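You operate a simulated robot arm through the tools that you are given. There is no shell and no other tool.

You are at the controls of a simulated robot arm. One attempt, no reset.

JOB
Swap the wheel on the clamped pin board at the bench for the blue one and tighten the nut.
Fine: lay the nut and the old wheel on the bench.

Only the result counts: the job must be done as asked and must still hold three seconds after the hand-in. Knocking over, shifting, dropping, spilling or breaking anything else fails it.

ROBOT AND FRAMES
A 7-joint arm with a two-finger parallel gripper, fixed in place. Base frame: the origin is at the foot of the arm, x ahead of it, y to its left, z up; the work surface is at about z = 920. Readings come in mm, degrees, newtons and seconds.
With the tool pointing down near the work surface it reaches from about 100 to 640 mm from the base axis. Its first joint turns from -66.0 to 66.0 degrees. Payload 1.57 kg.
The tool frame sits at the grasp point between the pads (the TCP): z along the fingers, y along the line on which they close. The tips reach 30 mm beyond it. Largest opening 80 mm; finger width 17, thickness 12; the body of the gripper, 40 by 82 mm, starts 80 mm behind the TCP.
Orientation is that of the tool frame in the base frame, as [roll, pitch, yaw] about the fixed x, y, z axes, in that order (R = Rz(yaw) Ry(pitch) Rx(roll)). With the fingers straight down and closing along the base's y, the tool's x points along the base's -x, its y along +y and its z along -z.

CONTROLS
- The arm moves only by the tool arm_command. Its argument "increments" is a list of rows, each an object (a shift or turn left out is 0, a gripper value left out holds the last) with "xyz": the shift along the tool's x, y, z in units of 20 mm (1.0 is 20 mm), a list of three; "delta_rot": the turn, a rotation vector about the tool's x, y, z in units of 6 degrees (1.0 is 6 degrees), a list of three; "claw": the opening in per cent of the stroke, from 0 (shut) to 100 (fully open). In form: [{"xyz": [x, y, z], "delta_rot": [rx, ry, rz], "claw": claw}, ...]. A call has 1 to 20 rows; each row shifts and turns the commanded pose from where the row before left it, along the tool's axes as they then stand. A call with a number of a shift or a turn outside -1 to 1 is refused whole. Rows are played at 5 a second. More than 50 mm and 8.6 degrees between two rows, or a gripper value outside its range, and nothing of the call is played. Where a pose cannot be reached the arm comes as near as it can. A force on the tool above 40 N (or 10 N above the force at the start of the call, whichever is more), or a blocked arm, ends the call early, and 0.2 s more pass. Each finger travels about 72 mm/s and halts on what it meets, pressing with about 31 N; the grip force reading is that of the motor and also rises with nothing between the fingers. The clock runs only during rows and for 0.2 s after the last one: add rows that do not move to give the fingers time. It gives the time, the measured TCP pose, the force on the tool (base axes), the opening and the grip force at its end, in the units of the frame above (readings bear some noise), with the torque about the TCP (base axes, N m) and any sound that the robot's microphone picked up.
- Cameras (640 x 400 px; columns grow to the right, rows downward): "scene" is fixed at [56.2, 430.7, 1425.7]; the picture's right is [-0.77, -0.64, 0.00], its down [-0.34, 0.42, -0.84] and it looks along [0.53, -0.65, -0.54] (base axes); focal length 249 px, centre (320, 200). "wrist" rides on the gripper at [72, -7, -122] in the tool frame; the picture's right is [0.09, 1.00, 0.00], its down [-0.84, 0.08, -0.54] and it looks along [-0.54, 0.05, 0.84] (tool axes); focal length 238 px, centre (320, 200). There is no depth. A picture from a camera that has moved, and an enlarged one, comes with that camera's place and axes in the base frame and with its lens.
- camera(camera): a new picture of that camera. It takes no simulated time.
- enlarge(camera, box): a new picture of the part [left, top, right, bottom] of that camera's present view, enlarged. It takes no simulated time.
- job_done(): hands the job in; it is judged then, once.

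Nothing tells you positions but the pictures and the camera data. Unless the task says otherwise, let go and move clear before handing in.

The tools are called after "Call:" as a command line: name --argument value ..., lists and objects as JSON in quotes. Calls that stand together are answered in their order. arm_command: Moves the arm, as the interface text tells. Its arguments: {"type":"object","properties":{"increments":{"type":"array","items":{"type":"object","properties":{"xyz":{"type":"array","items":{"type":"number"}},"delta_rot":{"type":"array","items":{"type":"number"}},"claw":{"type":"number"}}}}},"required":["increments"]} The other tools are called the same way: camera (camera) takes a picture; enlarge (camera, box) takes an enlarged picture of a part of a camera's view; job_done () hands the job in.

At the start:

```text
t: 0.0
eef_pos: [376.4, -198.0, 1176.3]
orientation: [180.0, 0.0, 179.8]
contact_force: [-0.1, 0.1, -0.1]
wrist_torque: [-0.02, -0.03, -0.03]
width: 80.0
finger_force: 0.1
```

scene: 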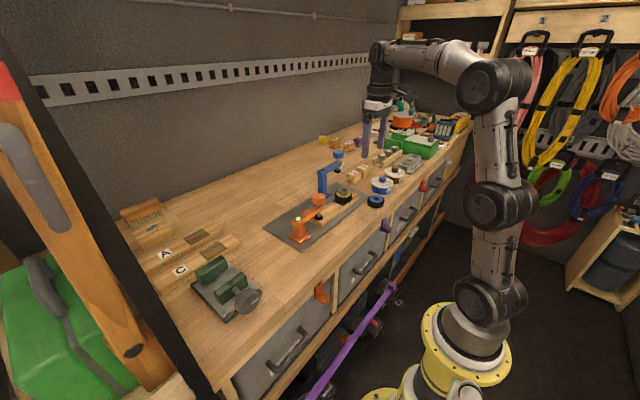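
wrist: 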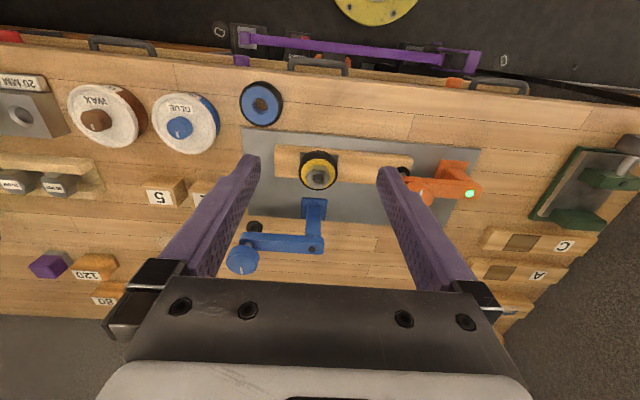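

I see a bench with a grey plate holding a wooden pin board, clamped by a blue and an orange clamp; a yellow-black wheel sits on the pin with a nut, and a loose blue wheel lies nearby. I'll look closer before moving.

Call:
enlarge --camera "scene" --box '[260, 140, 420, 240]'

Call:
enlarge --camera "wrist" --box '[220, 60, 500, 235]'

Call:
enlarge --camera "wrist" --box '[240, 120, 400, 220]'

```text
4.00 times, centred on (340, 190) of scene
camera zoom: at [56.2, 430.7, 1425.7], right [-0.77, -0.64, 0.0], down [-0.34, 0.42, -0.84], along [0.53, -0.65, -0.54], focal length 995 px, centre (240, 240)
```

zoom: 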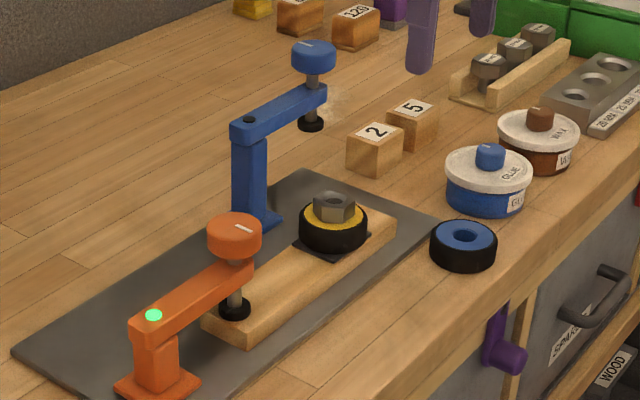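

```text
2.29 times, centred on (360, 148) of wrist
camera zoom: at [303.9, -204.1, 1298.1], right [-0.09, 1.0, 0.0], down [0.84, 0.08, 0.54], along [0.54, 0.05, -0.84], focal length 545 px, centre (229, 320)
```

zoom: 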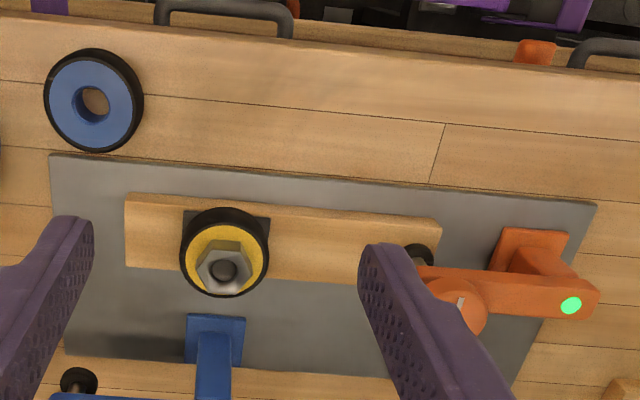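

```text
4.00 times, centred on (320, 170) of wrist
camera zoom: at [303.9, -204.1, 1298.1], right [-0.09, 1.0, 0.0], down [0.84, 0.08, 0.54], along [0.54, 0.05, -0.84], focal length 953 px, centre (320, 320)
```

zoom: 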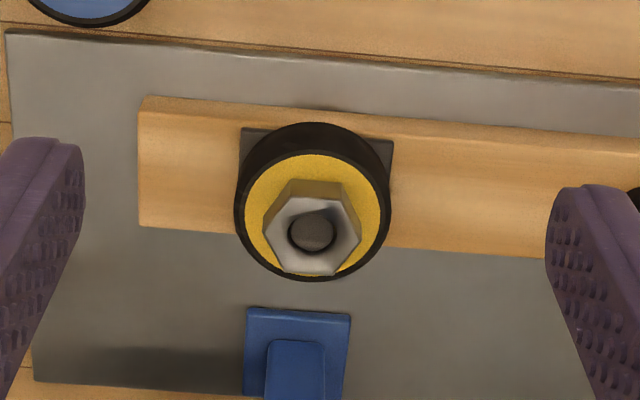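

The nut top works out at about (465, -192, 988) from the two cameras, and the blue wheel lies at about (378, -280, top 944). I'll move above the nut with the gripper open for a closer look.

Call:
arm_command --increments '[{"xyz": [-0.74, 0.05, 0.8], "claw": 100}, {"xyz": [-0.74, 0.05, 0.8]}, {"xyz": [-0.74, 0.05, 0.8]}, {"xyz": [-0.74, 0.05, 0.8]}, {"xyz": [-0.74, 0.05, 0.8]}, {"xyz": [-0.74, 0.05, 0.8]}, {"xyz": [0, 0, 0]}]'

```text
t: 1.6
eef_pos: [465.8, -190.7, 1081.2]
orientation: [-179.9, -0.1, -179.9]
contact_force: [0.0, 0.0, -0.1]
wrist_torque: [0.03, 0.03, 0.02]
width: 80.1
finger_force: 0.2
```

Call:
camera --camera "wrist"

Call:
enlarge --camera "wrist" --box '[240, 150, 400, 250]'

Call:
enlarge --camera "scene" --box '[280, 140, 400, 215]'

```text
taken
camera wrist: at [395.2, -197.7, 1202.8], right [-0.09, 1.0, 0.0], down [0.84, 0.08, 0.54], along [0.54, 0.05, -0.84], focal length 238 px, centre (320, 200)
```

wrist: 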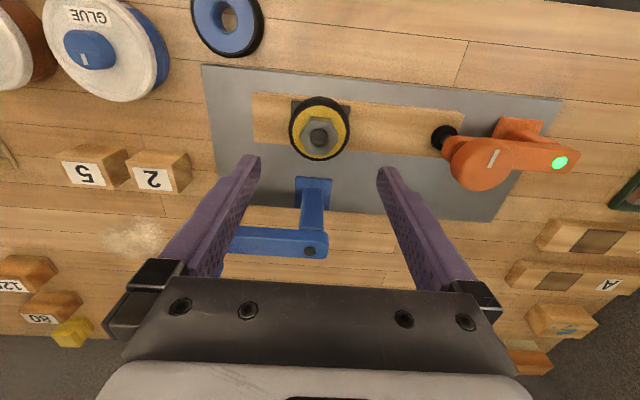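

```text
4.00 times, centred on (320, 200) of wrist
camera zoom: at [395.2, -197.7, 1202.8], right [-0.09, 1.0, 0.0], down [0.84, 0.08, 0.54], along [0.54, 0.05, -0.84], focal length 953 px, centre (320, 200)
```

zoom: 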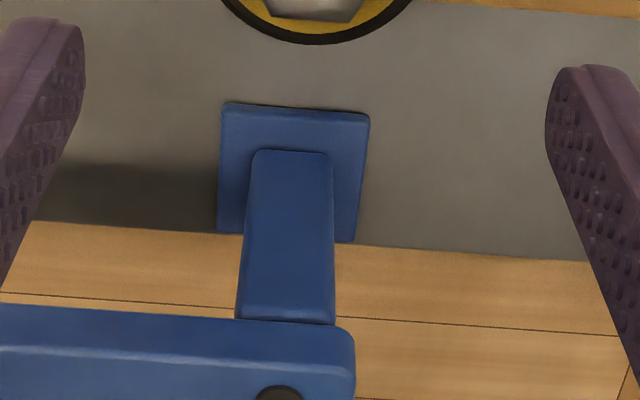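

```text
5.33 times, centred on (340, 178) of scene
camera zoom: at [56.2, 430.7, 1425.7], right [-0.77, -0.64, 0.0], down [-0.34, 0.42, -0.84], along [0.53, -0.65, -0.54], focal length 1326 px, centre (213, 320)
```

zoom: 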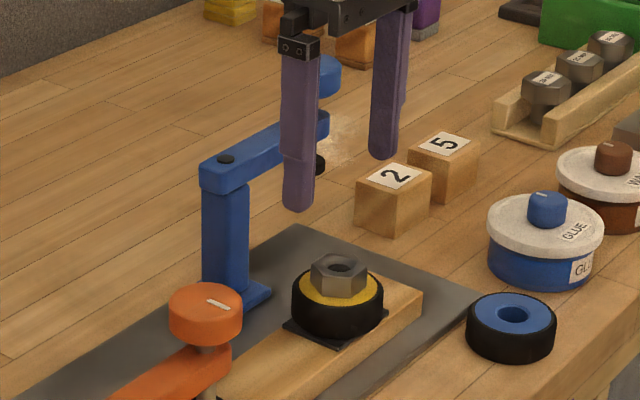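

Call:
enlarge --camera "wrist" --box '[270, 85, 370, 170]'

Call:
enlarge --camera "wrist" --box '[180, 0, 280, 62]'

Call:
enlarge --camera "scene" --box '[320, 180, 360, 205]'

Call:
enlarge --camera "wrist" --box '[420, 90, 600, 200]'

```text
4.71 times, centred on (320, 128) of wrist
camera zoom: at [395.2, -197.7, 1202.8], right [-0.09, 1.0, 0.0], down [0.84, 0.08, 0.54], along [0.54, 0.05, -0.84], focal length 1122 px, centre (320, 541)
```

zoom: 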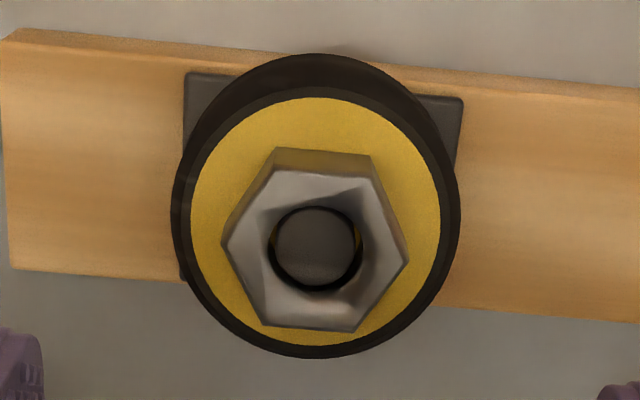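

```text
6.40 times, centred on (230, 31) of wrist
camera zoom: at [395.2, -197.7, 1202.8], right [-0.09, 1.0, 0.0], down [0.84, 0.08, 0.54], along [0.54, 0.05, -0.84], focal length 1525 px, centre (896, 1282)
```

zoom: 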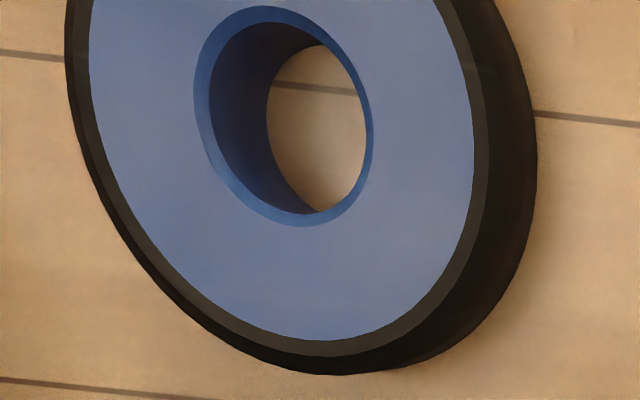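

```text
16.00 times, centred on (340, 192) of scene
camera zoom: at [56.2, 430.7, 1425.7], right [-0.77, -0.64, 0.0], down [-0.34, 0.42, -0.84], along [0.53, -0.65, -0.54], focal length 3979 px, centre (0, 320)
```

zoom: 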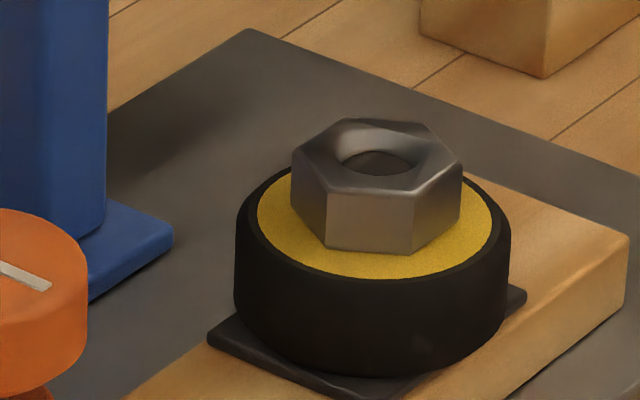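

```text
3.56 times, centred on (510, 145) of wrist
camera zoom: at [395.2, -197.7, 1202.8], right [-0.09, 1.0, 0.0], down [0.84, 0.08, 0.54], along [0.54, 0.05, -0.84], focal length 848 px, centre (-356, 396)
```

zoom: 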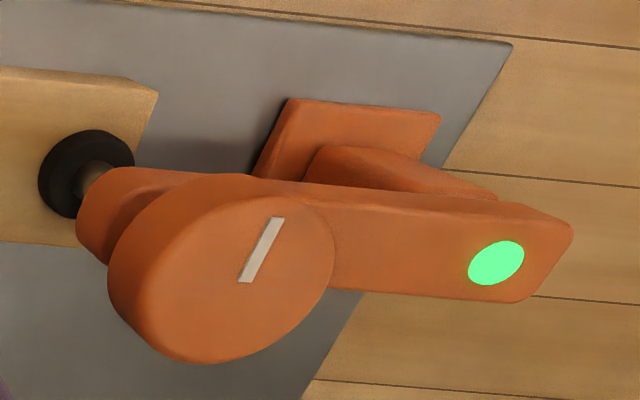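

The nut is about 31 mm across flats and 15 mm high (top about 988), with flats facing ±x, so the closing axis has to turn ±30° from y. I'll first test in free air how far the wrist can turn at this spot.

Call:
arm_command --increments '[{"delta_rot": [0, 0, 1]}, {"delta_rot": [0, 0, 1]}, {"delta_rot": [0, 0, 1]}, {"delta_rot": [0, 0, 1]}, {"delta_rot": [0, 0, 1]}, {"delta_rot": [0, 0, 1]}, {"delta_rot": [0, 0, 1]}, {"delta_rot": [0, 0, 1]}, {"delta_rot": [0, 0, 1]}, {"delta_rot": [0, 0, 1]}, {"delta_rot": [0, 0, 1]}, {"delta_rot": [0, 0, 1]}, {"delta_rot": [0, 0, 1]}, {"delta_rot": [0, 0, 1]}, {"delta_rot": [0, 0, 1]}, {}, {}]'

```text
t: 5.2
eef_pos: [464.6, -191.7, 1079.6]
orientation: [180.0, 0.1, 89.9]
contact_force: [-0.7, -0.3, 0.0]
wrist_torque: [-0.01, -0.02, 0.03]
width: 80.0
finger_force: 0.1
```

A clockwise 90° turn was reached. I'll test further in the same direction.

Call:
arm_command --increments '[{"delta_rot": [0, 0, 1]}, {"delta_rot": [0, 0, 1]}, {"delta_rot": [0, 0, 1]}, {"delta_rot": [0, 0, 1]}, {"delta_rot": [0, 0, 1]}, {"delta_rot": [0, 0, 1]}, {"delta_rot": [0, 0, 1]}, {"delta_rot": [0, 0, 1]}, {"delta_rot": [0, 0, 1]}, {"delta_rot": [0, 0, 1]}, {"delta_rot": [0, 0, 1]}, {"delta_rot": [0, 0, 1]}, {"delta_rot": [0, 0, 1]}, {"delta_rot": [0, 0, 1]}, {"delta_rot": [0, 0, 1]}, {}, {}]'

Call:
camera --camera "wrist"

```text
t: 8.8
eef_pos: [464.1, -191.4, 1080.4]
orientation: [-180.0, 0.1, -0.1]
contact_force: [-0.5, 0.4, -0.1]
wrist_torque: [-0.01, 0.02, -0.01]
width: 79.9
finger_force: 0.1
```

```text
taken
camera wrist: at [536.9, -184.9, 1201.9], right [0.09, -1.0, 0.0], down [-0.84, -0.08, 0.54], along [-0.54, -0.05, -0.84], focal length 238 px, centre (320, 200)
```

wrist: 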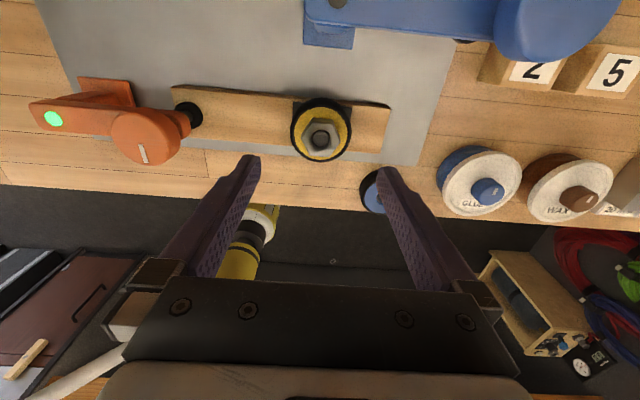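

The wrist turns a full 180° clockwise from the start. This opposite view also lets me refine the nut centre.

Call:
enlarge --camera "wrist" --box '[270, 85, 370, 170]'

Call:
enlarge --camera "wrist" --box '[150, 60, 410, 200]'

```text
4.71 times, centred on (320, 128) of wrist
camera zoom: at [536.9, -184.9, 1201.9], right [0.09, -1.0, 0.0], down [-0.84, -0.08, 0.54], along [-0.54, -0.05, -0.84], focal length 1122 px, centre (320, 541)
```

zoom: 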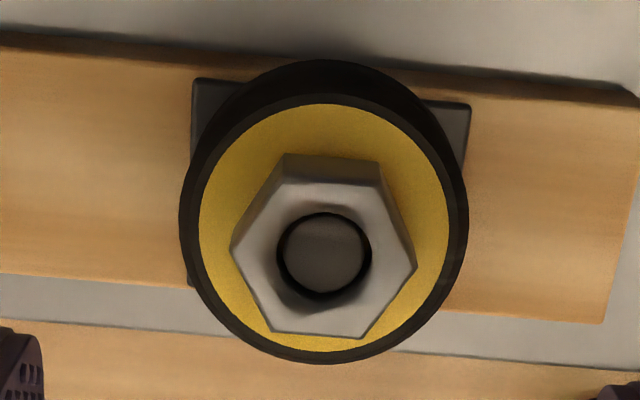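

```text
2.46 times, centred on (280, 130) of wrist
camera zoom: at [536.9, -184.9, 1201.9], right [0.09, -1.0, 0.0], down [-0.84, -0.08, 0.54], along [-0.54, -0.05, -0.84], focal length 587 px, centre (418, 372)
```

zoom: 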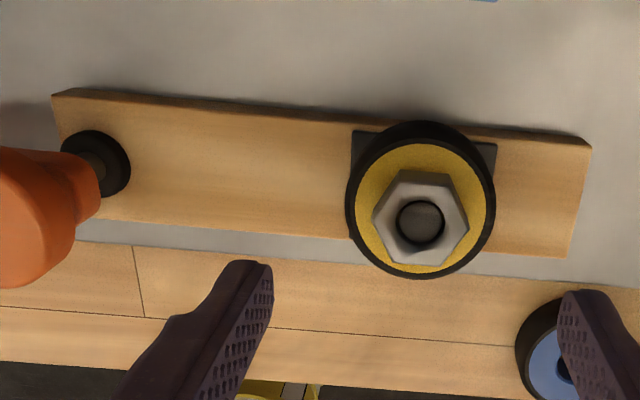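

The refined nut centre is (465.5, -192.3) with its top at 987.7, and good grip yaws are 30° plus multiples of 60°. I'll see whether yaw -30 is reachable, as a start for a long counter-clockwise turn.

Call:
arm_command --increments '[{"delta_rot": [0, 0, 1]}, {"delta_rot": [0, 0, 1]}, {"delta_rot": [0, 0, 1]}, {"delta_rot": [0, 0, 1]}, {"delta_rot": [0, 0, 1]}, {}, {}]'

```text
t: 10.4
eef_pos: [438.1, -242.7, 1078.5]
orientation: [-178.9, -0.1, -22.2]
contact_force: [-0.4, -0.1, -1.0]
wrist_torque: [0.02, -0.03, 0.02]
width: 80.0
finger_force: 0.1
out of reach, approached as far as the arm can: row 3, 4, 5
```

The limit lies just below yaw 0, so I'll come back to yaw 30 and check the pose.

Call:
arm_command --increments '[{"delta_rot": [0, 0, -1]}, {"delta_rot": [0, 0, -1]}, {"delta_rot": [0, 0, -1]}, {"delta_rot": [0, 0, -1]}, {"delta_rot": [0, 0, -1]}, {"delta_rot": [0, 0, -1]}, {"delta_rot": [0, 0, -1]}, {"delta_rot": [0, 0, -1]}, {"delta_rot": [0, 0, -1]}, {"delta_rot": [0, 0, -1]}, {}, {}]'

```text
t: 13.0
eef_pos: [436.7, -243.0, 1080.0]
orientation: [-179.5, -1.0, 37.8]
contact_force: [0.5, -0.6, -0.8]
wrist_torque: [0.02, 0.04, 0.02]
width: 80.0
finger_force: 0.1
```

The arm stopped short at the limit so its position shifted; I'll move back over the nut, set yaw 30 and level the tool.

Call:
arm_command --increments '[{"xyz": [0.897, -0.373, 0]}, {"xyz": [0.897, -0.373, 0]}, {"xyz": [0.897, -0.373, 0]}, {"delta_rot": [-0.08, -0.16, 0.65]}, {"delta_rot": [0, 0, 0.65]}, {}, {}]'

Call:
arm_command --increments '[{}, {}]'

```text
t: 14.6
eef_pos: [464.9, -192.2, 1081.4]
orientation: [180.0, 0.1, 29.9]
contact_force: [0.2, -0.2, -0.1]
wrist_torque: [0.0, -0.02, -0.02]
width: 80.2
finger_force: 0.0
```

```text
t: 15.2
eef_pos: [465.7, -193.3, 1081.5]
orientation: [180.0, 0.0, 30.0]
contact_force: [0.6, 0.1, -0.7]
wrist_torque: [0.0, 0.02, 0.0]
width: 79.9
finger_force: 0.0
```

The tool is level at yaw 30 over the nut. I'll descend so the tips reach about z 977, just above the wheel face, and then close on the nut.

Call:
arm_command --increments '[{"xyz": [0, 0, 0.735]}, {"xyz": [0, 0, 0.735]}, {"xyz": [0, 0, 0.735]}, {"xyz": [0, 0, 0.735]}, {"xyz": [0, 0, 0.735]}, {}]'

Call:
enlarge --camera "scene" --box '[300, 160, 380, 210]'

Call:
camera --camera "wrist"

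```text
t: 16.6
eef_pos: [465.5, -193.4, 1006.6]
orientation: [180.0, 0.0, 29.9]
contact_force: [0.2, -0.3, 0.1]
wrist_torque: [-0.02, 0.01, 0.01]
width: 80.0
finger_force: 0.0
```

```text
8.00 times, centred on (340, 185) of scene
camera zoom: at [56.2, 430.7, 1425.7], right [-0.77, -0.64, 0.0], down [-0.34, 0.42, -0.84], along [0.53, -0.65, -0.54], focal length 1990 px, centre (160, 320)
```

zoom: 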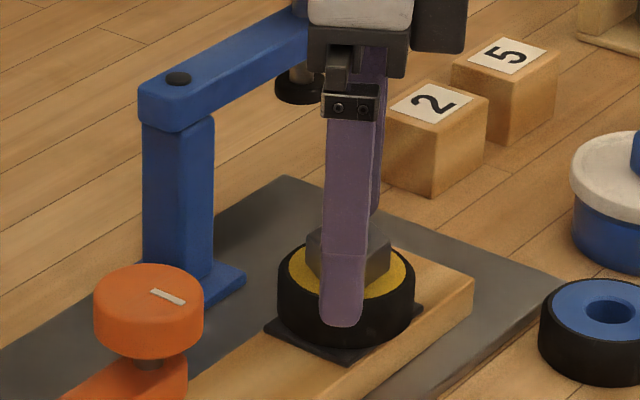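

```text
taken
camera wrist: at [524.7, -152.6, 1128.3], right [0.58, -0.82, 0.0], down [-0.69, -0.48, 0.54], along [-0.44, -0.31, -0.84], focal length 238 px, centre (320, 200)
```

wrist: 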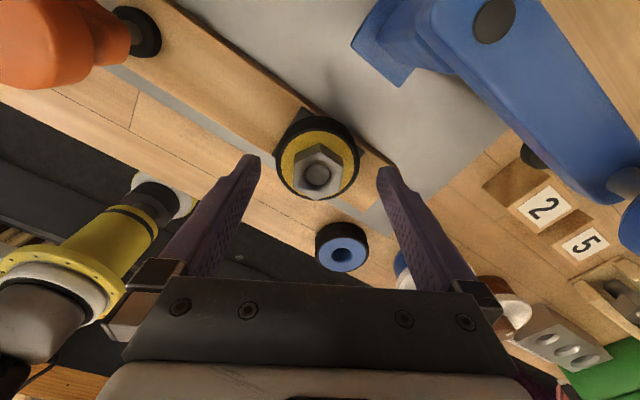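

The nut's flats face the pads and the height clears the wheel face. I'll close on the nut.

Call:
arm_command --increments '[{"claw": 0}, {}, {}, {}, {}]'

Call:
enlarge --camera "wrist" --box '[220, 90, 420, 215]'

```text
t: 17.8
eef_pos: [463.5, -191.9, 1006.2]
orientation: [-179.8, 0.0, 29.9]
contact_force: [-7.5, 13.9, 2.4]
wrist_torque: [0.35, 0.28, 0.05]
width: 30.8
finger_force: 31.0
```

```text
3.20 times, centred on (320, 152) of wrist
camera zoom: at [524.4, -151.5, 1128.4], right [0.58, -0.82, 0.0], down [-0.69, -0.49, 0.54], along [-0.44, -0.31, -0.84], focal length 763 px, centre (320, 352)
```

zoom: 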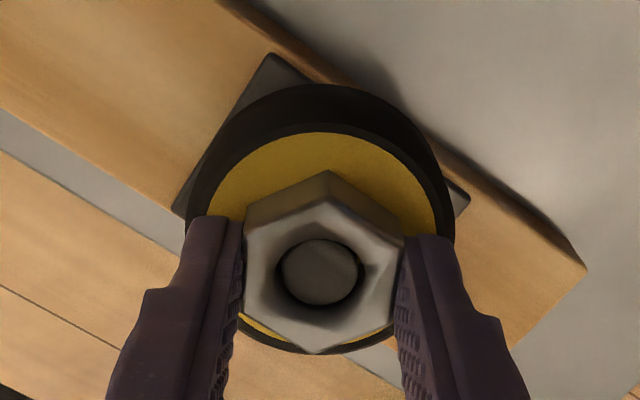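

The pads are on two flats at 30.8 mm, with a sideways load of about 16 N from a small centring offset. I'll ease the tool along its -y to relieve that.

Call:
arm_command --increments '[{"xyz": [0, -0.06, 0]}, {}]'

```text
t: 18.4
eef_pos: [464.7, -191.5, 1006.9]
orientation: [179.8, -0.1, 29.9]
contact_force: [-1.8, 2.4, -0.3]
wrist_torque: [0.24, 0.14, 0.02]
width: 31.0
finger_force: 31.0
```

The side load is nearly gone. I'll start the unscrewing turn (counter-clockwise from above) with a short test of 18°.

Call:
arm_command --increments '[{"xyz": [0, -0.01, 0], "delta_rot": [0, 0, -0.5]}, {"delta_rot": [0, 0, -0.5]}, {"delta_rot": [0, 0, -1]}, {"delta_rot": [0, 0, -1]}, {}]'

Call:
enlarge --camera "wrist" --box '[220, 90, 420, 215]'

```text
t: 19.6
eef_pos: [465.0, -193.1, 1006.5]
orientation: [179.8, 0.0, 48.0]
contact_force: [-0.2, -16.2, -0.8]
wrist_torque: [-0.34, 0.05, -0.01]
width: 30.9
finger_force: 31.5
```

```text
3.20 times, centred on (320, 152) of wrist
camera zoom: at [508.6, -134.5, 1129.2], right [0.8, -0.6, 0.0], down [-0.5, -0.67, 0.54], along [-0.32, -0.44, -0.84], focal length 763 px, centre (320, 352)
```

zoom: 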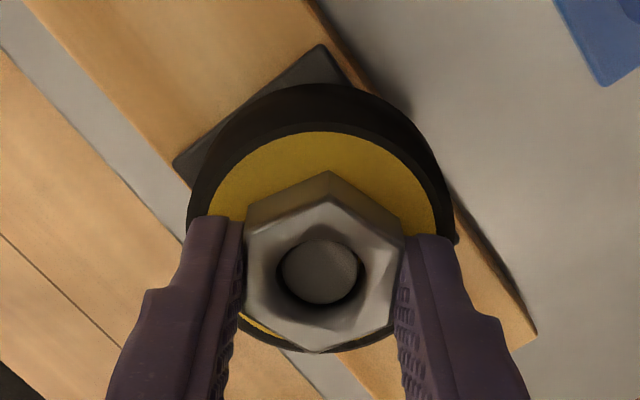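

The nut is turning with the grip, but a 16 N side load built up, meaning the nut is a little off the tool axis. I'll relieve it and keep turning in short steps.

Call:
arm_command --increments '[{"xyz": [-0.045, 0.04, 0]}, {}]'

```text
t: 20.2
eef_pos: [466.0, -192.9, 1006.7]
orientation: [179.9, -0.1, 47.8]
contact_force: [1.2, -11.1, 0.1]
wrist_torque: [-0.42, -0.05, 0.01]
width: 31.1
finger_force: 30.9
```

Call:
arm_command --increments '[{"xyz": [-0.06, 0.05, 0]}, {}]'

```text
t: 20.8
eef_pos: [465.1, -192.2, 1006.9]
orientation: [-180.0, -0.1, 48.0]
contact_force: [0.6, -3.5, 1.7]
wrist_torque: [-0.25, -0.06, 0.01]
width: 31.1
finger_force: 31.2
```

Call:
arm_command --increments '[{"delta_rot": [0, 0, -1]}, {"delta_rot": [0, 0, -1]}, {}]'

```text
t: 21.6
eef_pos: [464.9, -192.5, 1007.3]
orientation: [-179.9, -0.2, 60.0]
contact_force: [-0.3, 9.5, 2.1]
wrist_torque: [0.21, -0.01, 0.04]
width: 31.1
finger_force: 31.1
```

Call:
arm_command --increments '[{"xyz": [0.03, -0.018, 0]}, {"delta_rot": [0, 0, -1]}, {"delta_rot": [0, 0, -1]}, {}]'

```text
t: 22.6
eef_pos: [465.9, -192.7, 1007.5]
orientation: [179.9, 0.0, 72.0]
contact_force: [0.3, 9.1, 6.6]
wrist_torque: [0.31, 0.09, 0.01]
width: 31.1
finger_force: 31.2
```

The upward force suggests the nut is climbing the thread, so I'll let the tool rise with it while turning on.

Call:
arm_command --increments '[{"xyz": [0.02, 0, -0.025]}, {"xyz": [0, 0, -0.004], "delta_rot": [0, 0, -1]}, {"xyz": [0, 0, -0.004], "delta_rot": [0, 0, -1]}, {"xyz": [0, 0, -0.004], "delta_rot": [0, 0, -1]}, {}]'

```text
t: 23.8
eef_pos: [464.2, -191.8, 1008.1]
orientation: [179.9, 0.0, 90.1]
contact_force: [5.8, 1.5, 0.8]
wrist_torque: [0.13, -0.11, -0.02]
width: 31.4
finger_force: 31.4
```

Call:
arm_command --increments '[{"xyz": [0, 0, -0.004], "delta_rot": [0, 0, -1]}, {"xyz": [0, 0, -0.004], "delta_rot": [0, 0, -1]}, {"xyz": [0, 0, -0.004], "delta_rot": [0, 0, -1]}, {"xyz": [0, 0, -0.004], "delta_rot": [0, 0, -1]}, {"xyz": [0, 0, -0.004], "delta_rot": [0, 0, -1]}, {}]'

```text
t: 25.2
eef_pos: [464.3, -193.7, 1007.8]
orientation: [180.0, -0.1, 120.0]
contact_force: [-2.8, 4.7, 3.0]
wrist_torque: [0.02, 0.02, 0.01]
width: 30.9
finger_force: 31.0
```

Call:
arm_command --increments '[{"xyz": [0, 0, -0.006], "delta_rot": [0, 0, -1]}, {"xyz": [0, 0, -0.006], "delta_rot": [0, 0, -1]}, {"xyz": [0, 0, -0.006], "delta_rot": [0, 0, -1]}, {"xyz": [0, 0, -0.006], "delta_rot": [0, 0, -1]}, {"xyz": [0, 0, -0.006], "delta_rot": [0, 0, -1]}, {}]'

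Call:
enlarge --camera "wrist" --box '[220, 90, 420, 215]'

Call:
enlarge --camera "scene" --box '[320, 170, 368, 200]'

```text
t: 26.6
eef_pos: [466.0, -192.9, 1009.0]
orientation: [179.8, 0.1, 150.0]
contact_force: [-1.4, 5.2, 5.0]
wrist_torque: [0.17, 0.13, -0.02]
width: 31.3
finger_force: 31.4
```

```text
3.20 times, centred on (320, 152) of wrist
camera zoom: at [400.5, -162.6, 1130.5], right [0.42, 0.91, 0.0], down [0.76, -0.35, 0.54], along [0.49, -0.23, -0.84], focal length 763 px, centre (320, 352)
```

zoom: 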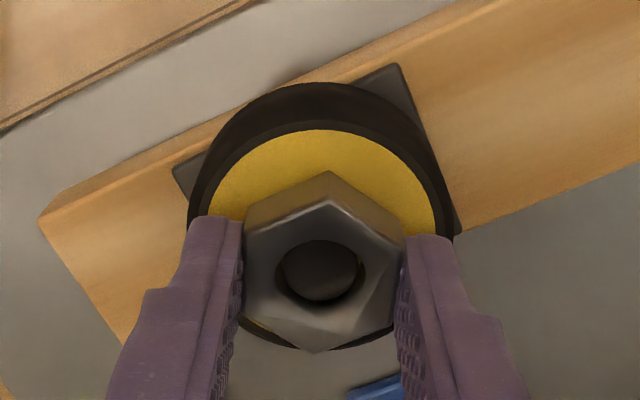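

```text
13.33 times, centred on (344, 185) of scene
camera zoom: at [56.1, 430.9, 1425.6], right [-0.77, -0.64, 0.0], down [-0.34, 0.42, -0.84], along [0.53, -0.65, -0.54], focal length 3316 px, centre (0, 400)
```

zoom: 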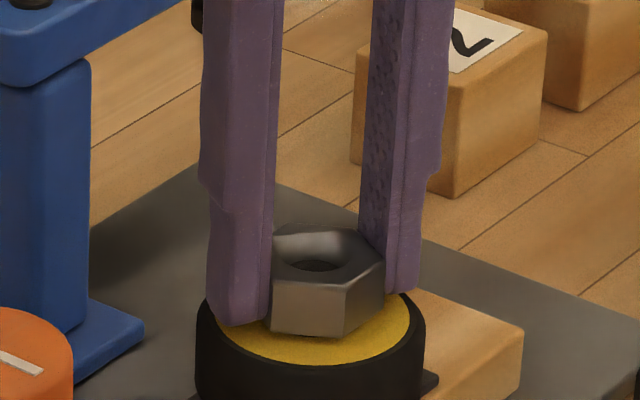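

The nut follows the turn and rises. I'll keep going counter-clockwise past yaw 180.

Call:
arm_command --increments '[{"xyz": [0, 0, -0.008], "delta_rot": [0, 0, -1]}, {"xyz": [0, 0, -0.008], "delta_rot": [0, 0, -1]}, {"xyz": [0, 0, -0.008], "delta_rot": [0, 0, -1]}, {"xyz": [0, 0, -0.008], "delta_rot": [0, 0, -1]}, {"xyz": [0, 0, -0.008], "delta_rot": [0, 0, -1]}, {}]'

```text
t: 28.0
eef_pos: [464.7, -192.3, 1010.0]
orientation: [179.9, 0.1, 180.0]
contact_force: [7.8, 11.8, 0.6]
wrist_torque: [0.31, -0.24, -0.02]
width: 31.1
finger_force: 30.9
```

Call:
arm_command --increments '[{"xyz": [-0.025, 0.04, 0]}, {"xyz": [0, 0, -0.006], "delta_rot": [0, 0, -1]}, {"xyz": [0, 0, -0.006], "delta_rot": [0, 0, -1]}, {"xyz": [0, 0, -0.006], "delta_rot": [0, 0, -1]}, {"xyz": [0, 0, -0.006], "delta_rot": [0, 0, -1]}, {"xyz": [0, 0, -0.006], "delta_rot": [0, 0, -1]}, {}]'

```text
t: 29.6
eef_pos: [464.1, -192.8, 1010.5]
orientation: [179.9, -0.1, -150.0]
contact_force: [-6.3, 10.6, 0.5]
wrist_torque: [0.22, 0.13, -0.01]
width: 31.1
finger_force: 31.9
```

Call:
arm_command --increments '[{"xyz": [0, 0.045, 0]}, {"xyz": [0, 0, -0.006], "delta_rot": [0, 0, -1]}, {"xyz": [0, 0, -0.006], "delta_rot": [0, 0, -1]}, {"xyz": [0, 0, -0.006], "delta_rot": [0, 0, -1]}, {"xyz": [0, 0, -0.006], "delta_rot": [0, 0, -1]}, {"xyz": [0, 0, -0.006], "delta_rot": [0, 0, -1]}, {}]'

```text
t: 31.2
eef_pos: [464.6, -194.1, 1012.7]
orientation: [-179.7, 0.0, -120.0]
contact_force: [-2.6, -6.1, -2.3]
wrist_torque: [-0.18, 0.07, 0.04]
width: 31.2
finger_force: 31.4
```

Call:
enlarge --camera "scene" --box '[320, 170, 368, 200]'

Call:
enlarge --camera "wrist" --box '[220, 90, 420, 215]'

Call:
arm_command --increments '[{}]'

```text
13.33 times, centred on (344, 185) of scene
camera zoom: at [56.2, 430.5, 1425.8], right [-0.77, -0.64, 0.0], down [-0.34, 0.42, -0.84], along [0.53, -0.65, -0.54], focal length 3316 px, centre (0, 400)
```

zoom: 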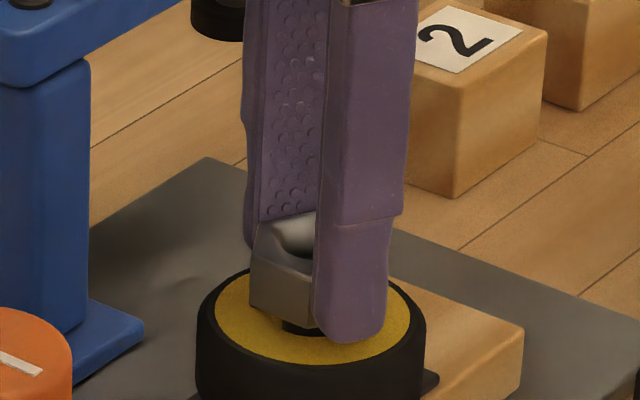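

```text
3.20 times, centred on (320, 152) of wrist
camera zoom: at [435.7, -257.8, 1133.7], right [-0.91, 0.42, 0.0], down [0.35, 0.76, 0.54], along [0.23, 0.49, -0.84], focal length 763 px, centre (320, 352)
```

zoom: 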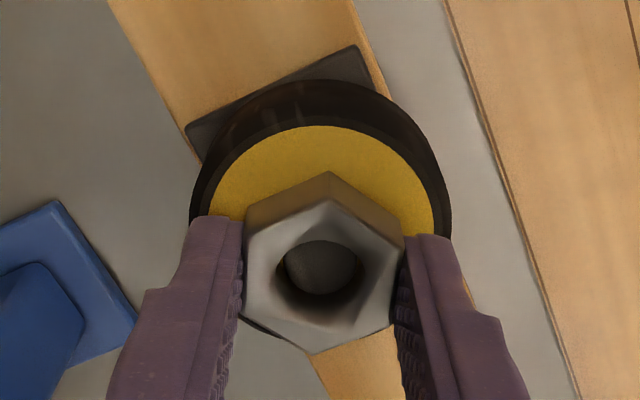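

```text
t: 31.6
eef_pos: [465.0, -191.9, 1012.2]
orientation: [-179.8, 0.0, -120.1]
contact_force: [-0.4, -7.8, -1.3]
wrist_torque: [-0.26, 0.07, 0.01]
width: 31.1
finger_force: 31.0
```

The nut now sits several mm above the wheel with the pin showing beneath it. I'll try a gentle 2 mm lift to check whether it is still threaded.

Call:
arm_command --increments '[{"xyz": [0, 0, -0.05]}, {"xyz": [0, 0, -0.05]}, {}]'

```text
t: 32.4
eef_pos: [466.2, -192.5, 1012.2]
orientation: [-180.0, 0.0, -120.0]
contact_force: [0.7, -7.7, -7.1]
wrist_torque: [-0.67, -0.04, 0.02]
width: 31.1
finger_force: 30.7
```

It's still threaded (pull resisted), so I'll keep turning.

Call:
arm_command --increments '[{"xyz": [0, 0, 0], "delta_rot": [0, 0, -1]}, {"xyz": [0, 0, 0], "delta_rot": [0, 0, -1]}, {"xyz": [0, 0, -0.01], "delta_rot": [0, 0, -1]}, {"xyz": [0, 0, -0.01], "delta_rot": [0, 0, -1]}, {"xyz": [0, 0, -0.01], "delta_rot": [0, 0, -1]}, {}]'

```text
t: 33.8
eef_pos: [465.8, -190.7, 1012.7]
orientation: [-180.0, 0.0, -90.0]
contact_force: [-0.2, -9.7, -3.4]
wrist_torque: [-0.3, 0.11, 0.01]
width: 31.3
finger_force: 30.7
```

Call:
arm_command --increments '[{"xyz": [-0.03, 0, -0.007], "delta_rot": [0, 0, -1]}, {"xyz": [0, 0, -0.007], "delta_rot": [0, 0, -1]}, {"xyz": [0, 0, -0.007], "delta_rot": [0, 0, -1]}, {"xyz": [0, 0, -0.007], "delta_rot": [0, 0, -1]}, {"xyz": [0, 0, -0.007], "delta_rot": [0, 0, -1]}, {}]'

```text
t: 35.2
eef_pos: [466.3, -191.1, 1014.1]
orientation: [-179.9, 0.0, -60.0]
contact_force: [0.3, -14.3, -1.5]
wrist_torque: [-0.26, 0.14, -0.01]
width: 31.0
finger_force: 31.1
```

Call:
arm_command --increments '[{"xyz": [0.05, 0.03, 0]}, {"xyz": [0, 0, -0.007], "delta_rot": [0, 0, -1]}, {"xyz": [0, 0, -0.007], "delta_rot": [0, 0, -1]}, {"xyz": [0, 0, -0.007], "delta_rot": [0, 0, -1]}, {"xyz": [0, 0, -0.007], "delta_rot": [0, 0, -1]}, {"xyz": [0, 0, -0.007], "delta_rot": [0, 0, -1]}, {}]'

```text
t: 36.8
eef_pos: [465.5, -191.7, 1015.2]
orientation: [179.9, 0.1, -30.0]
contact_force: [0.2, -2.8, -4.2]
wrist_torque: [-0.04, 0.13, -0.01]
width: 31.0
finger_force: 30.6
```

Call:
arm_command --increments '[{"xyz": [0, 0, -0.005], "delta_rot": [0, 0, -1]}, {"xyz": [0, 0, -0.007], "delta_rot": [0, 0, -1]}, {"xyz": [0, 0, -0.007], "delta_rot": [0, 0, -1]}, {"xyz": [0, 0, -0.007], "delta_rot": [0, 0, -1]}, {"xyz": [0, 0, -0.007], "delta_rot": [0, 0, -1]}, {}]'

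Call:
enlarge --camera "scene" --box '[320, 170, 368, 200]'

Call:
enlarge --camera "wrist" --box '[220, 90, 420, 215]'

```text
t: 37.2
eef_pos: [470.4, -189.5, 1016.0]
orientation: [178.3, -0.9, -28.2]
contact_force: [1.5, -8.8, 0.1]
wrist_torque: [0.39, 0.26, -0.02]
width: 31.1
finger_force: 30.8
out of reach, approached as far as the arm can: row 1
stopped in row 1: the force on the tool passed its limit at 63 N (the readings are from after the stop); the commanded pose is now the measured one
```

```text
13.33 times, centred on (344, 185) of scene
camera zoom: at [56.2, 430.4, 1425.8], right [-0.77, -0.64, 0.0], down [-0.34, 0.42, -0.84], along [0.53, -0.65, -0.54], focal length 3316 px, centre (0, 400)
```

zoom: 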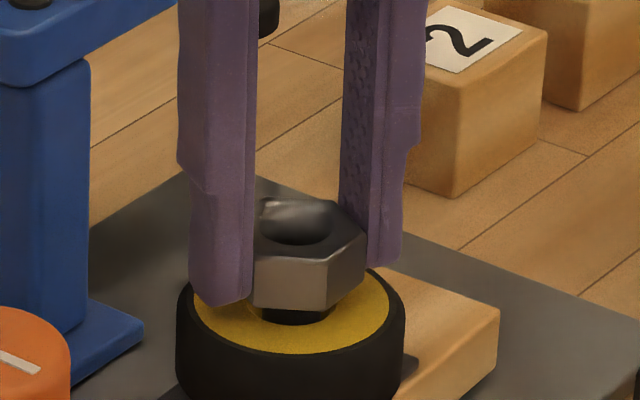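

```text
3.20 times, centred on (320, 152) of wrist
camera zoom: at [537.0, -213.6, 1138.0], right [-0.39, -0.92, 0.03], down [-0.78, 0.34, 0.53], along [-0.5, 0.18, -0.85], focal length 763 px, centre (320, 352)
```

zoom: 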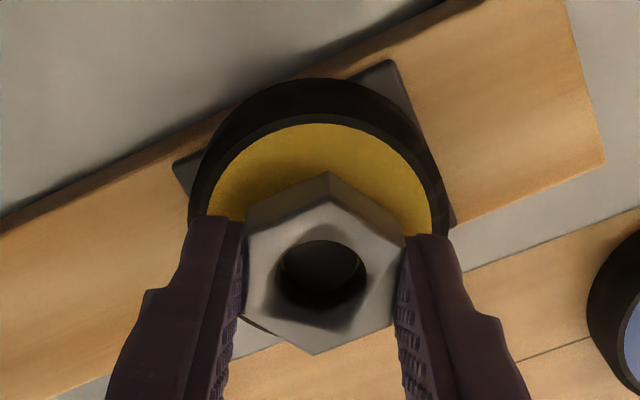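

The wrist hit its limit at yaw about -28, and the tool lurched about 5 mm, dragging the pin and board with it. I'll carefully bring the tool back to (465, -192), level, so the board returns to where it was.

Call:
arm_command --increments '[{"xyz": [-0.04, 0.057, 0], "delta_rot": [0.07, -0.04, 0.08]}, {"xyz": [-0.04, 0.057, 0], "delta_rot": [0.07, -0.04, 0.08]}, {"xyz": [-0.04, 0.057, 0.01], "delta_rot": [0.07, -0.04, 0.08]}, {"xyz": [-0.04, 0.057, 0.01], "delta_rot": [0.07, -0.03, 0.08]}, {}]'

Call:
enlarge --camera "scene" --box '[320, 170, 368, 200]'

Call:
enlarge --camera "scene" --box '[260, 140, 420, 240]'

```text
t: 38.4
eef_pos: [465.2, -192.0, 1016.0]
orientation: [-179.8, 0.1, -29.9]
contact_force: [0.1, -9.7, -7.6]
wrist_torque: [-0.83, -0.25, 0.06]
width: 31.2
finger_force: 30.9
```

```text
13.33 times, centred on (344, 185) of scene
camera zoom: at [56.3, 430.4, 1425.8], right [-0.77, -0.64, 0.0], down [-0.34, 0.42, -0.84], along [0.53, -0.65, -0.54], focal length 3316 px, centre (0, 400)
```

zoom: 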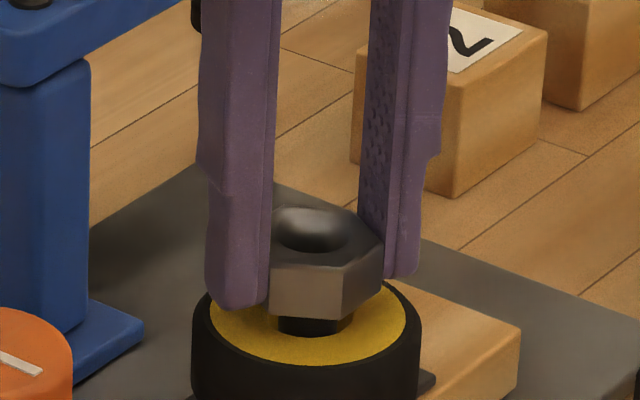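

```text
4.00 times, centred on (340, 190) of scene
camera zoom: at [56.3, 430.4, 1425.8], right [-0.77, -0.64, 0.0], down [-0.34, 0.42, -0.84], along [0.53, -0.65, -0.54], focal length 995 px, centre (240, 240)
```

zoom: 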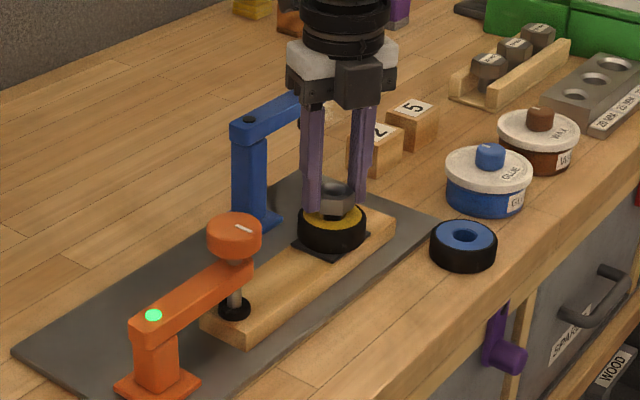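

The board is back in place, and about 9 mm of pin shows below the nut. I'll relieve the load, open slightly, and unwind the wrist clockwise to get a fresh grip.

Call:
arm_command --increments '[{"xyz": [0.018, 0.03, 0.03]}, {}, {"claw": 62}, {}, {}]'

Call:
enlarge --camera "wrist" --box '[220, 90, 420, 215]'

Call:
enlarge --camera "scene" --box '[320, 170, 368, 200]'

```text
t: 39.6
eef_pos: [465.6, -192.1, 1015.3]
orientation: [-180.0, 0.0, -30.0]
contact_force: [0.9, 0.5, -0.4]
wrist_torque: [0.05, -0.02, 0.05]
width: 49.5
finger_force: 0.1
```

```text
3.20 times, centred on (320, 152) of wrist
camera zoom: at [531.3, -222.3, 1136.1], right [-0.42, -0.91, 0.0], down [-0.76, 0.35, 0.54], along [-0.49, 0.23, -0.84], focal length 763 px, centre (320, 352)
```

zoom: 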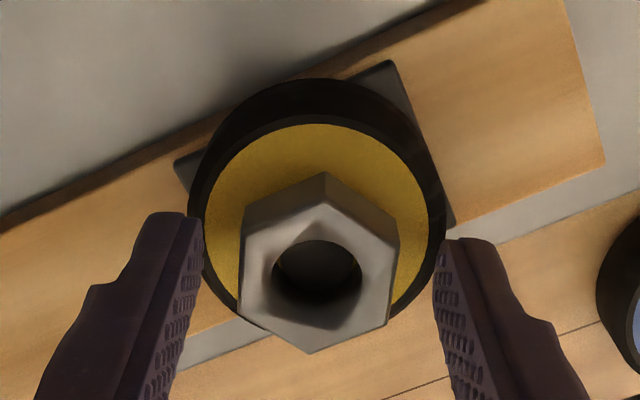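

```text
13.33 times, centred on (344, 185) of scene
camera zoom: at [56.2, 430.7, 1425.7], right [-0.77, -0.64, 0.0], down [-0.34, 0.42, -0.84], along [0.53, -0.65, -0.54], focal length 3316 px, centre (0, 400)
```

zoom: 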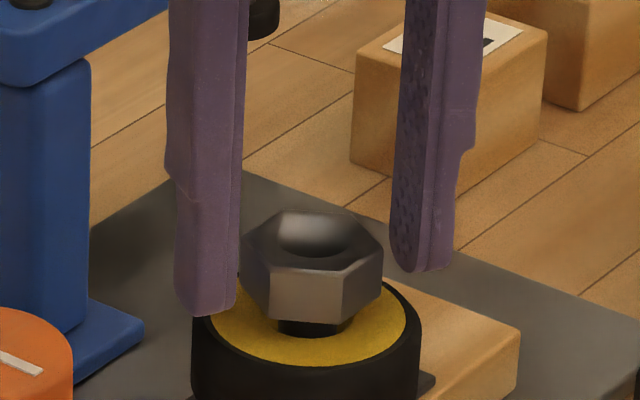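

The nut stays on the pin. Now unwinding the wrist clockwise in free air.

Call:
arm_command --increments '[{"delta_rot": [0, 0, 1]}, {"delta_rot": [0, 0, 1]}, {"delta_rot": [0, 0, 1]}, {"delta_rot": [0, 0, 1]}, {"delta_rot": [0, 0, 1]}, {"delta_rot": [0, 0, 1]}, {"delta_rot": [0, 0, 1]}, {"delta_rot": [0, 0, 1]}, {"delta_rot": [0, 0, 1]}, {"delta_rot": [0, 0, 1]}, {"delta_rot": [0, 0, 1]}, {"delta_rot": [0, 0, 1]}, {"delta_rot": [0, 0, 1]}, {"delta_rot": [0, 0, 1]}, {"delta_rot": [0, 0, 1]}, {"delta_rot": [0, 0, 1]}, {"delta_rot": [0, 0, 1]}, {"delta_rot": [0, 0, 1]}, {"delta_rot": [0, 0, 1]}, {"delta_rot": [0, 0, 1]}]'

Call:
arm_command --increments '[{"delta_rot": [0, 0, 1]}, {"delta_rot": [0, 0, 1]}, {"delta_rot": [0, 0, 1]}, {"delta_rot": [0, 0, 1]}, {"delta_rot": [0, 0, 1]}, {"delta_rot": [0, 0, 1]}, {"delta_rot": [0, 0, 1]}, {"delta_rot": [0, 0, 1]}, {"delta_rot": [0, 0, 1]}, {"delta_rot": [0, 0, 1]}, {"delta_rot": [0, 0, 1]}, {"delta_rot": [0, 0, 1]}, {"delta_rot": [0, 0, 1]}, {"delta_rot": [0, 0, 1]}, {"delta_rot": [0, 0, 1]}, {"delta_rot": [0, 0, 1]}, {"delta_rot": [0, 0, 1]}, {"delta_rot": [0, 0, 1]}, {"delta_rot": [0, 0, 1]}, {"delta_rot": [0, 0, 1]}]'

Call:
enlarge --camera "wrist" --box '[220, 90, 420, 215]'

```text
t: 43.8
eef_pos: [465.2, -192.5, 1013.9]
orientation: [-179.9, 0.2, -150.0]
contact_force: [-0.4, 0.9, -0.9]
wrist_torque: [0.0, 0.0, 0.0]
width: 49.5
finger_force: 0.1
```

```text
t: 48.0
eef_pos: [464.3, -192.1, 1014.2]
orientation: [179.9, 0.0, 90.0]
contact_force: [-0.7, 0.0, -0.5]
wrist_torque: [0.0, 0.01, 0.02]
width: 49.6
finger_force: 0.0
```

```text
3.20 times, centred on (320, 152) of wrist
camera zoom: at [458.6, -119.7, 1135.8], right [1.0, 0.09, 0.0], down [0.08, -0.84, 0.54], along [0.05, -0.54, -0.84], focal length 763 px, centre (320, 352)
```

zoom: 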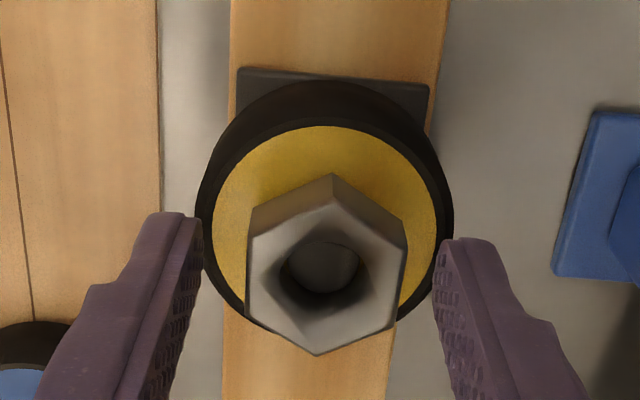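

The nut's flats face the pads again at yaw 90. I'll shift 0.7 mm to centre and grip.

Call:
arm_command --increments '[{"xyz": [0, 0.035, 0]}, {"claw": 0}, {}, {}, {}]'

```text
t: 49.2
eef_pos: [465.3, -190.8, 1013.3]
orientation: [-179.9, -0.1, 90.1]
contact_force: [-1.1, -0.4, 0.5]
wrist_torque: [0.0, 0.07, 0.03]
width: 31.0
finger_force: 31.4
```

Well centred now. I'll continue unscrewing with a rise of about 0.17 mm per 6°.

Call:
arm_command --increments '[{"xyz": [0, 0, -0.008], "delta_rot": [0, 0, -1]}, {"xyz": [0, 0, -0.008], "delta_rot": [0, 0, -1]}, {"xyz": [0, 0, -0.008], "delta_rot": [0, 0, -1]}, {"xyz": [0, 0, -0.008], "delta_rot": [0, 0, -1]}, {"xyz": [0, 0, -0.008], "delta_rot": [0, 0, -1]}, {"xyz": [0, 0, -0.008], "delta_rot": [0, 0, -1]}, {"xyz": [0, 0, -0.008], "delta_rot": [0, 0, -1]}, {"xyz": [0, 0, -0.008], "delta_rot": [0, 0, -1]}, {}]'

```text
t: 51.2
eef_pos: [466.2, -190.1, 1014.2]
orientation: [179.9, 0.0, 138.2]
contact_force: [-4.0, 1.3, 0.3]
wrist_torque: [0.02, 0.21, -0.01]
width: 31.0
finger_force: 31.1
```

Call:
arm_command --increments '[{"xyz": [0, 0, -0.008], "delta_rot": [0, 0, -1]}, {"xyz": [0, 0, -0.008], "delta_rot": [0, 0, -1]}, {"xyz": [0, 0, -0.008], "delta_rot": [0, 0, -1]}, {"xyz": [0, 0, -0.008], "delta_rot": [0, 0, -1]}, {"xyz": [0, 0, -0.008], "delta_rot": [0, 0, -1]}, {"xyz": [0, 0, -0.008], "delta_rot": [0, 0, -1]}, {"xyz": [0, 0, -0.008], "delta_rot": [0, 0, -1]}, {}]'

Call:
enlarge --camera "scene" --box '[320, 170, 368, 200]'

```text
t: 53.0
eef_pos: [465.2, -190.8, 1018.2]
orientation: [179.9, 0.1, -179.8]
contact_force: [-0.1, -0.5, -0.4]
wrist_torque: [0.01, 0.02, -0.01]
width: 31.0
finger_force: 30.8
```

```text
13.33 times, centred on (344, 185) of scene
camera zoom: at [56.2, 430.7, 1425.7], right [-0.77, -0.64, 0.0], down [-0.34, 0.42, -0.84], along [0.53, -0.65, -0.54], focal length 3316 px, centre (0, 400)
```

zoom: 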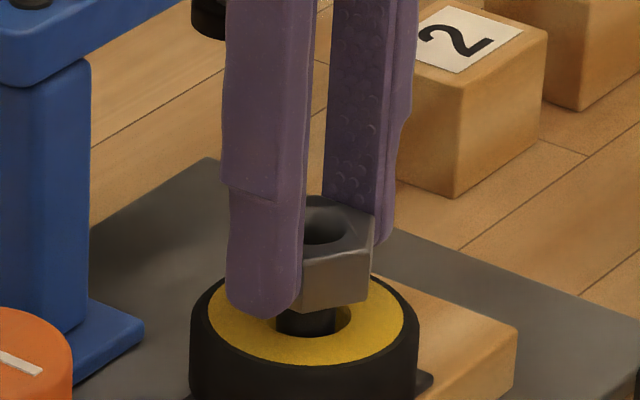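

Forces have dropped to near zero, so the nut may be free. I'll test with a gentle lift.

Call:
arm_command --increments '[{"xyz": [0, 0, -0.05]}, {"xyz": [0, 0, -0.05]}, {}]'

Call:
enlarge --camera "scene" --box '[320, 170, 368, 200]'

```text
t: 53.8
eef_pos: [466.3, -191.9, 1020.2]
orientation: [180.0, 0.1, -179.9]
contact_force: [-0.3, 0.3, -0.1]
wrist_torque: [0.04, -0.02, -0.01]
width: 31.1
finger_force: 31.2
```

```text
13.33 times, centred on (344, 185) of scene
camera zoom: at [56.2, 430.7, 1425.7], right [-0.77, -0.64, 0.0], down [-0.34, 0.42, -0.84], along [0.53, -0.65, -0.54], focal length 3316 px, centre (0, 400)
```

zoom: 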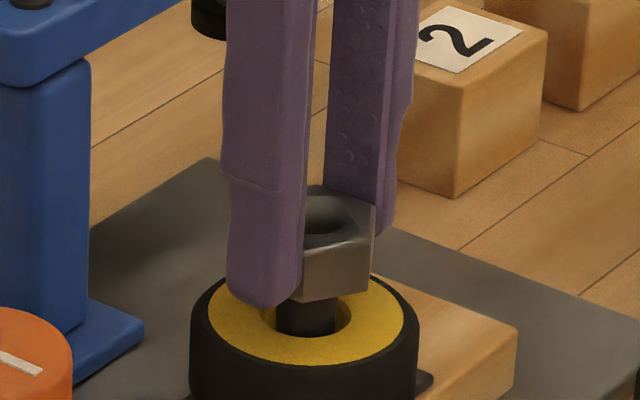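

The nut is off the pin. I'll lift it and carry it to the free strip at the front of the bench, around (372, -100).

Call:
arm_command --increments '[{"xyz": [0, 0, -0.5]}, {"xyz": [0, 0, -0.8]}, {"xyz": [0, 0, -0.8]}, {"xyz": [0.935, 0.91, 0]}, {"xyz": [0.935, 0.91, 0]}, {"xyz": [0.935, 0.91, 0]}, {"xyz": [0.935, 0.91, 0]}, {"xyz": [0.935, 0.91, 0]}, {}, {}]'

Call:
camera --camera "scene"

Call:
camera --camera "wrist"

```text
t: 56.0
eef_pos: [369.6, -100.1, 1061.7]
orientation: [179.9, 0.0, -179.9]
contact_force: [0.1, 0.5, -0.9]
wrist_torque: [0.01, -0.01, 0.02]
width: 31.0
finger_force: 30.5
```

```text
taken
```

scene: 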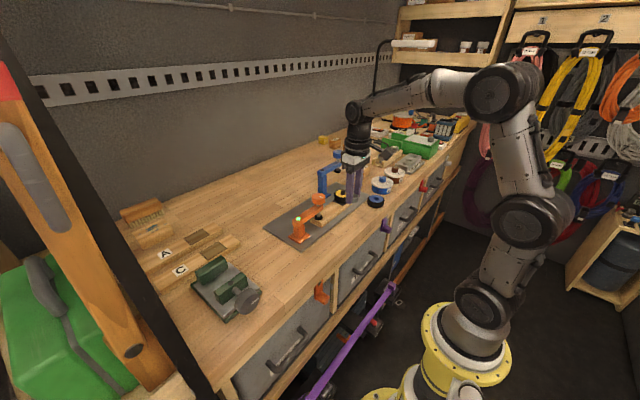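

```text
taken
camera wrist: at [299.0, -107.3, 1184.5], right [-0.09, 1.0, 0.0], down [0.84, 0.08, 0.54], along [0.54, 0.05, -0.84], focal length 238 px, centre (320, 200)
```

wrist: 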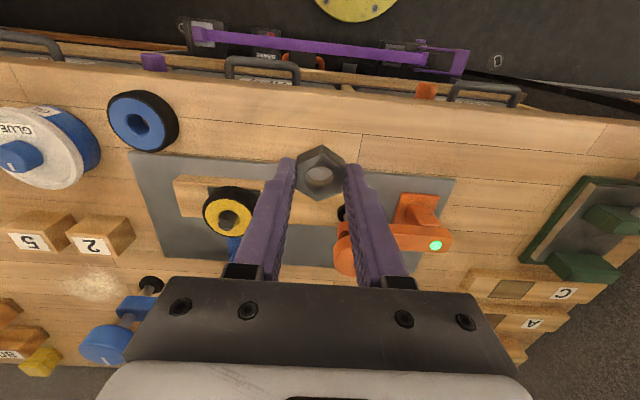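

Call:
enlarge --camera "wrist" --box '[200, 50, 440, 200]'

Call:
enlarge --camera "scene" --box '[290, 150, 410, 225]'

```text
2.67 times, centred on (320, 125) of wrist
camera zoom: at [299.0, -107.3, 1184.5], right [-0.09, 1.0, 0.0], down [0.84, 0.08, 0.54], along [0.54, 0.05, -0.84], focal length 636 px, centre (320, 400)
```

zoom: 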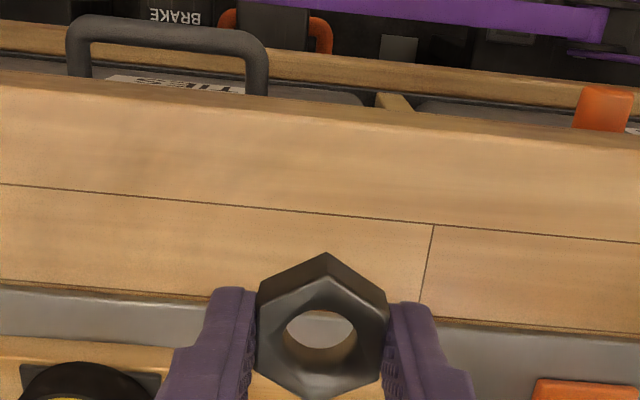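

```text
5.33 times, centred on (350, 188) of scene
camera zoom: at [56.2, 430.7, 1425.7], right [-0.77, -0.64, 0.0], down [-0.34, 0.42, -0.84], along [0.53, -0.65, -0.54], focal length 1326 px, centre (160, 267)
```

zoom: 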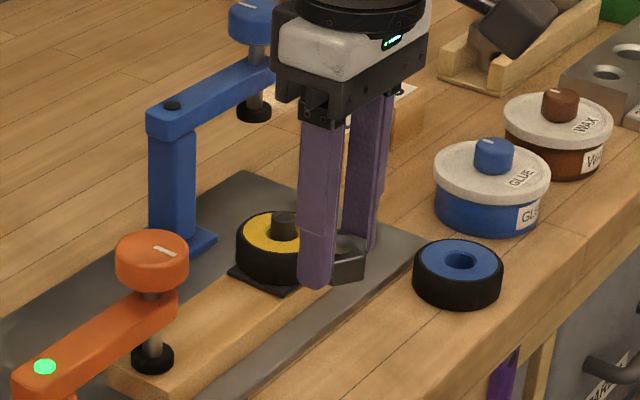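

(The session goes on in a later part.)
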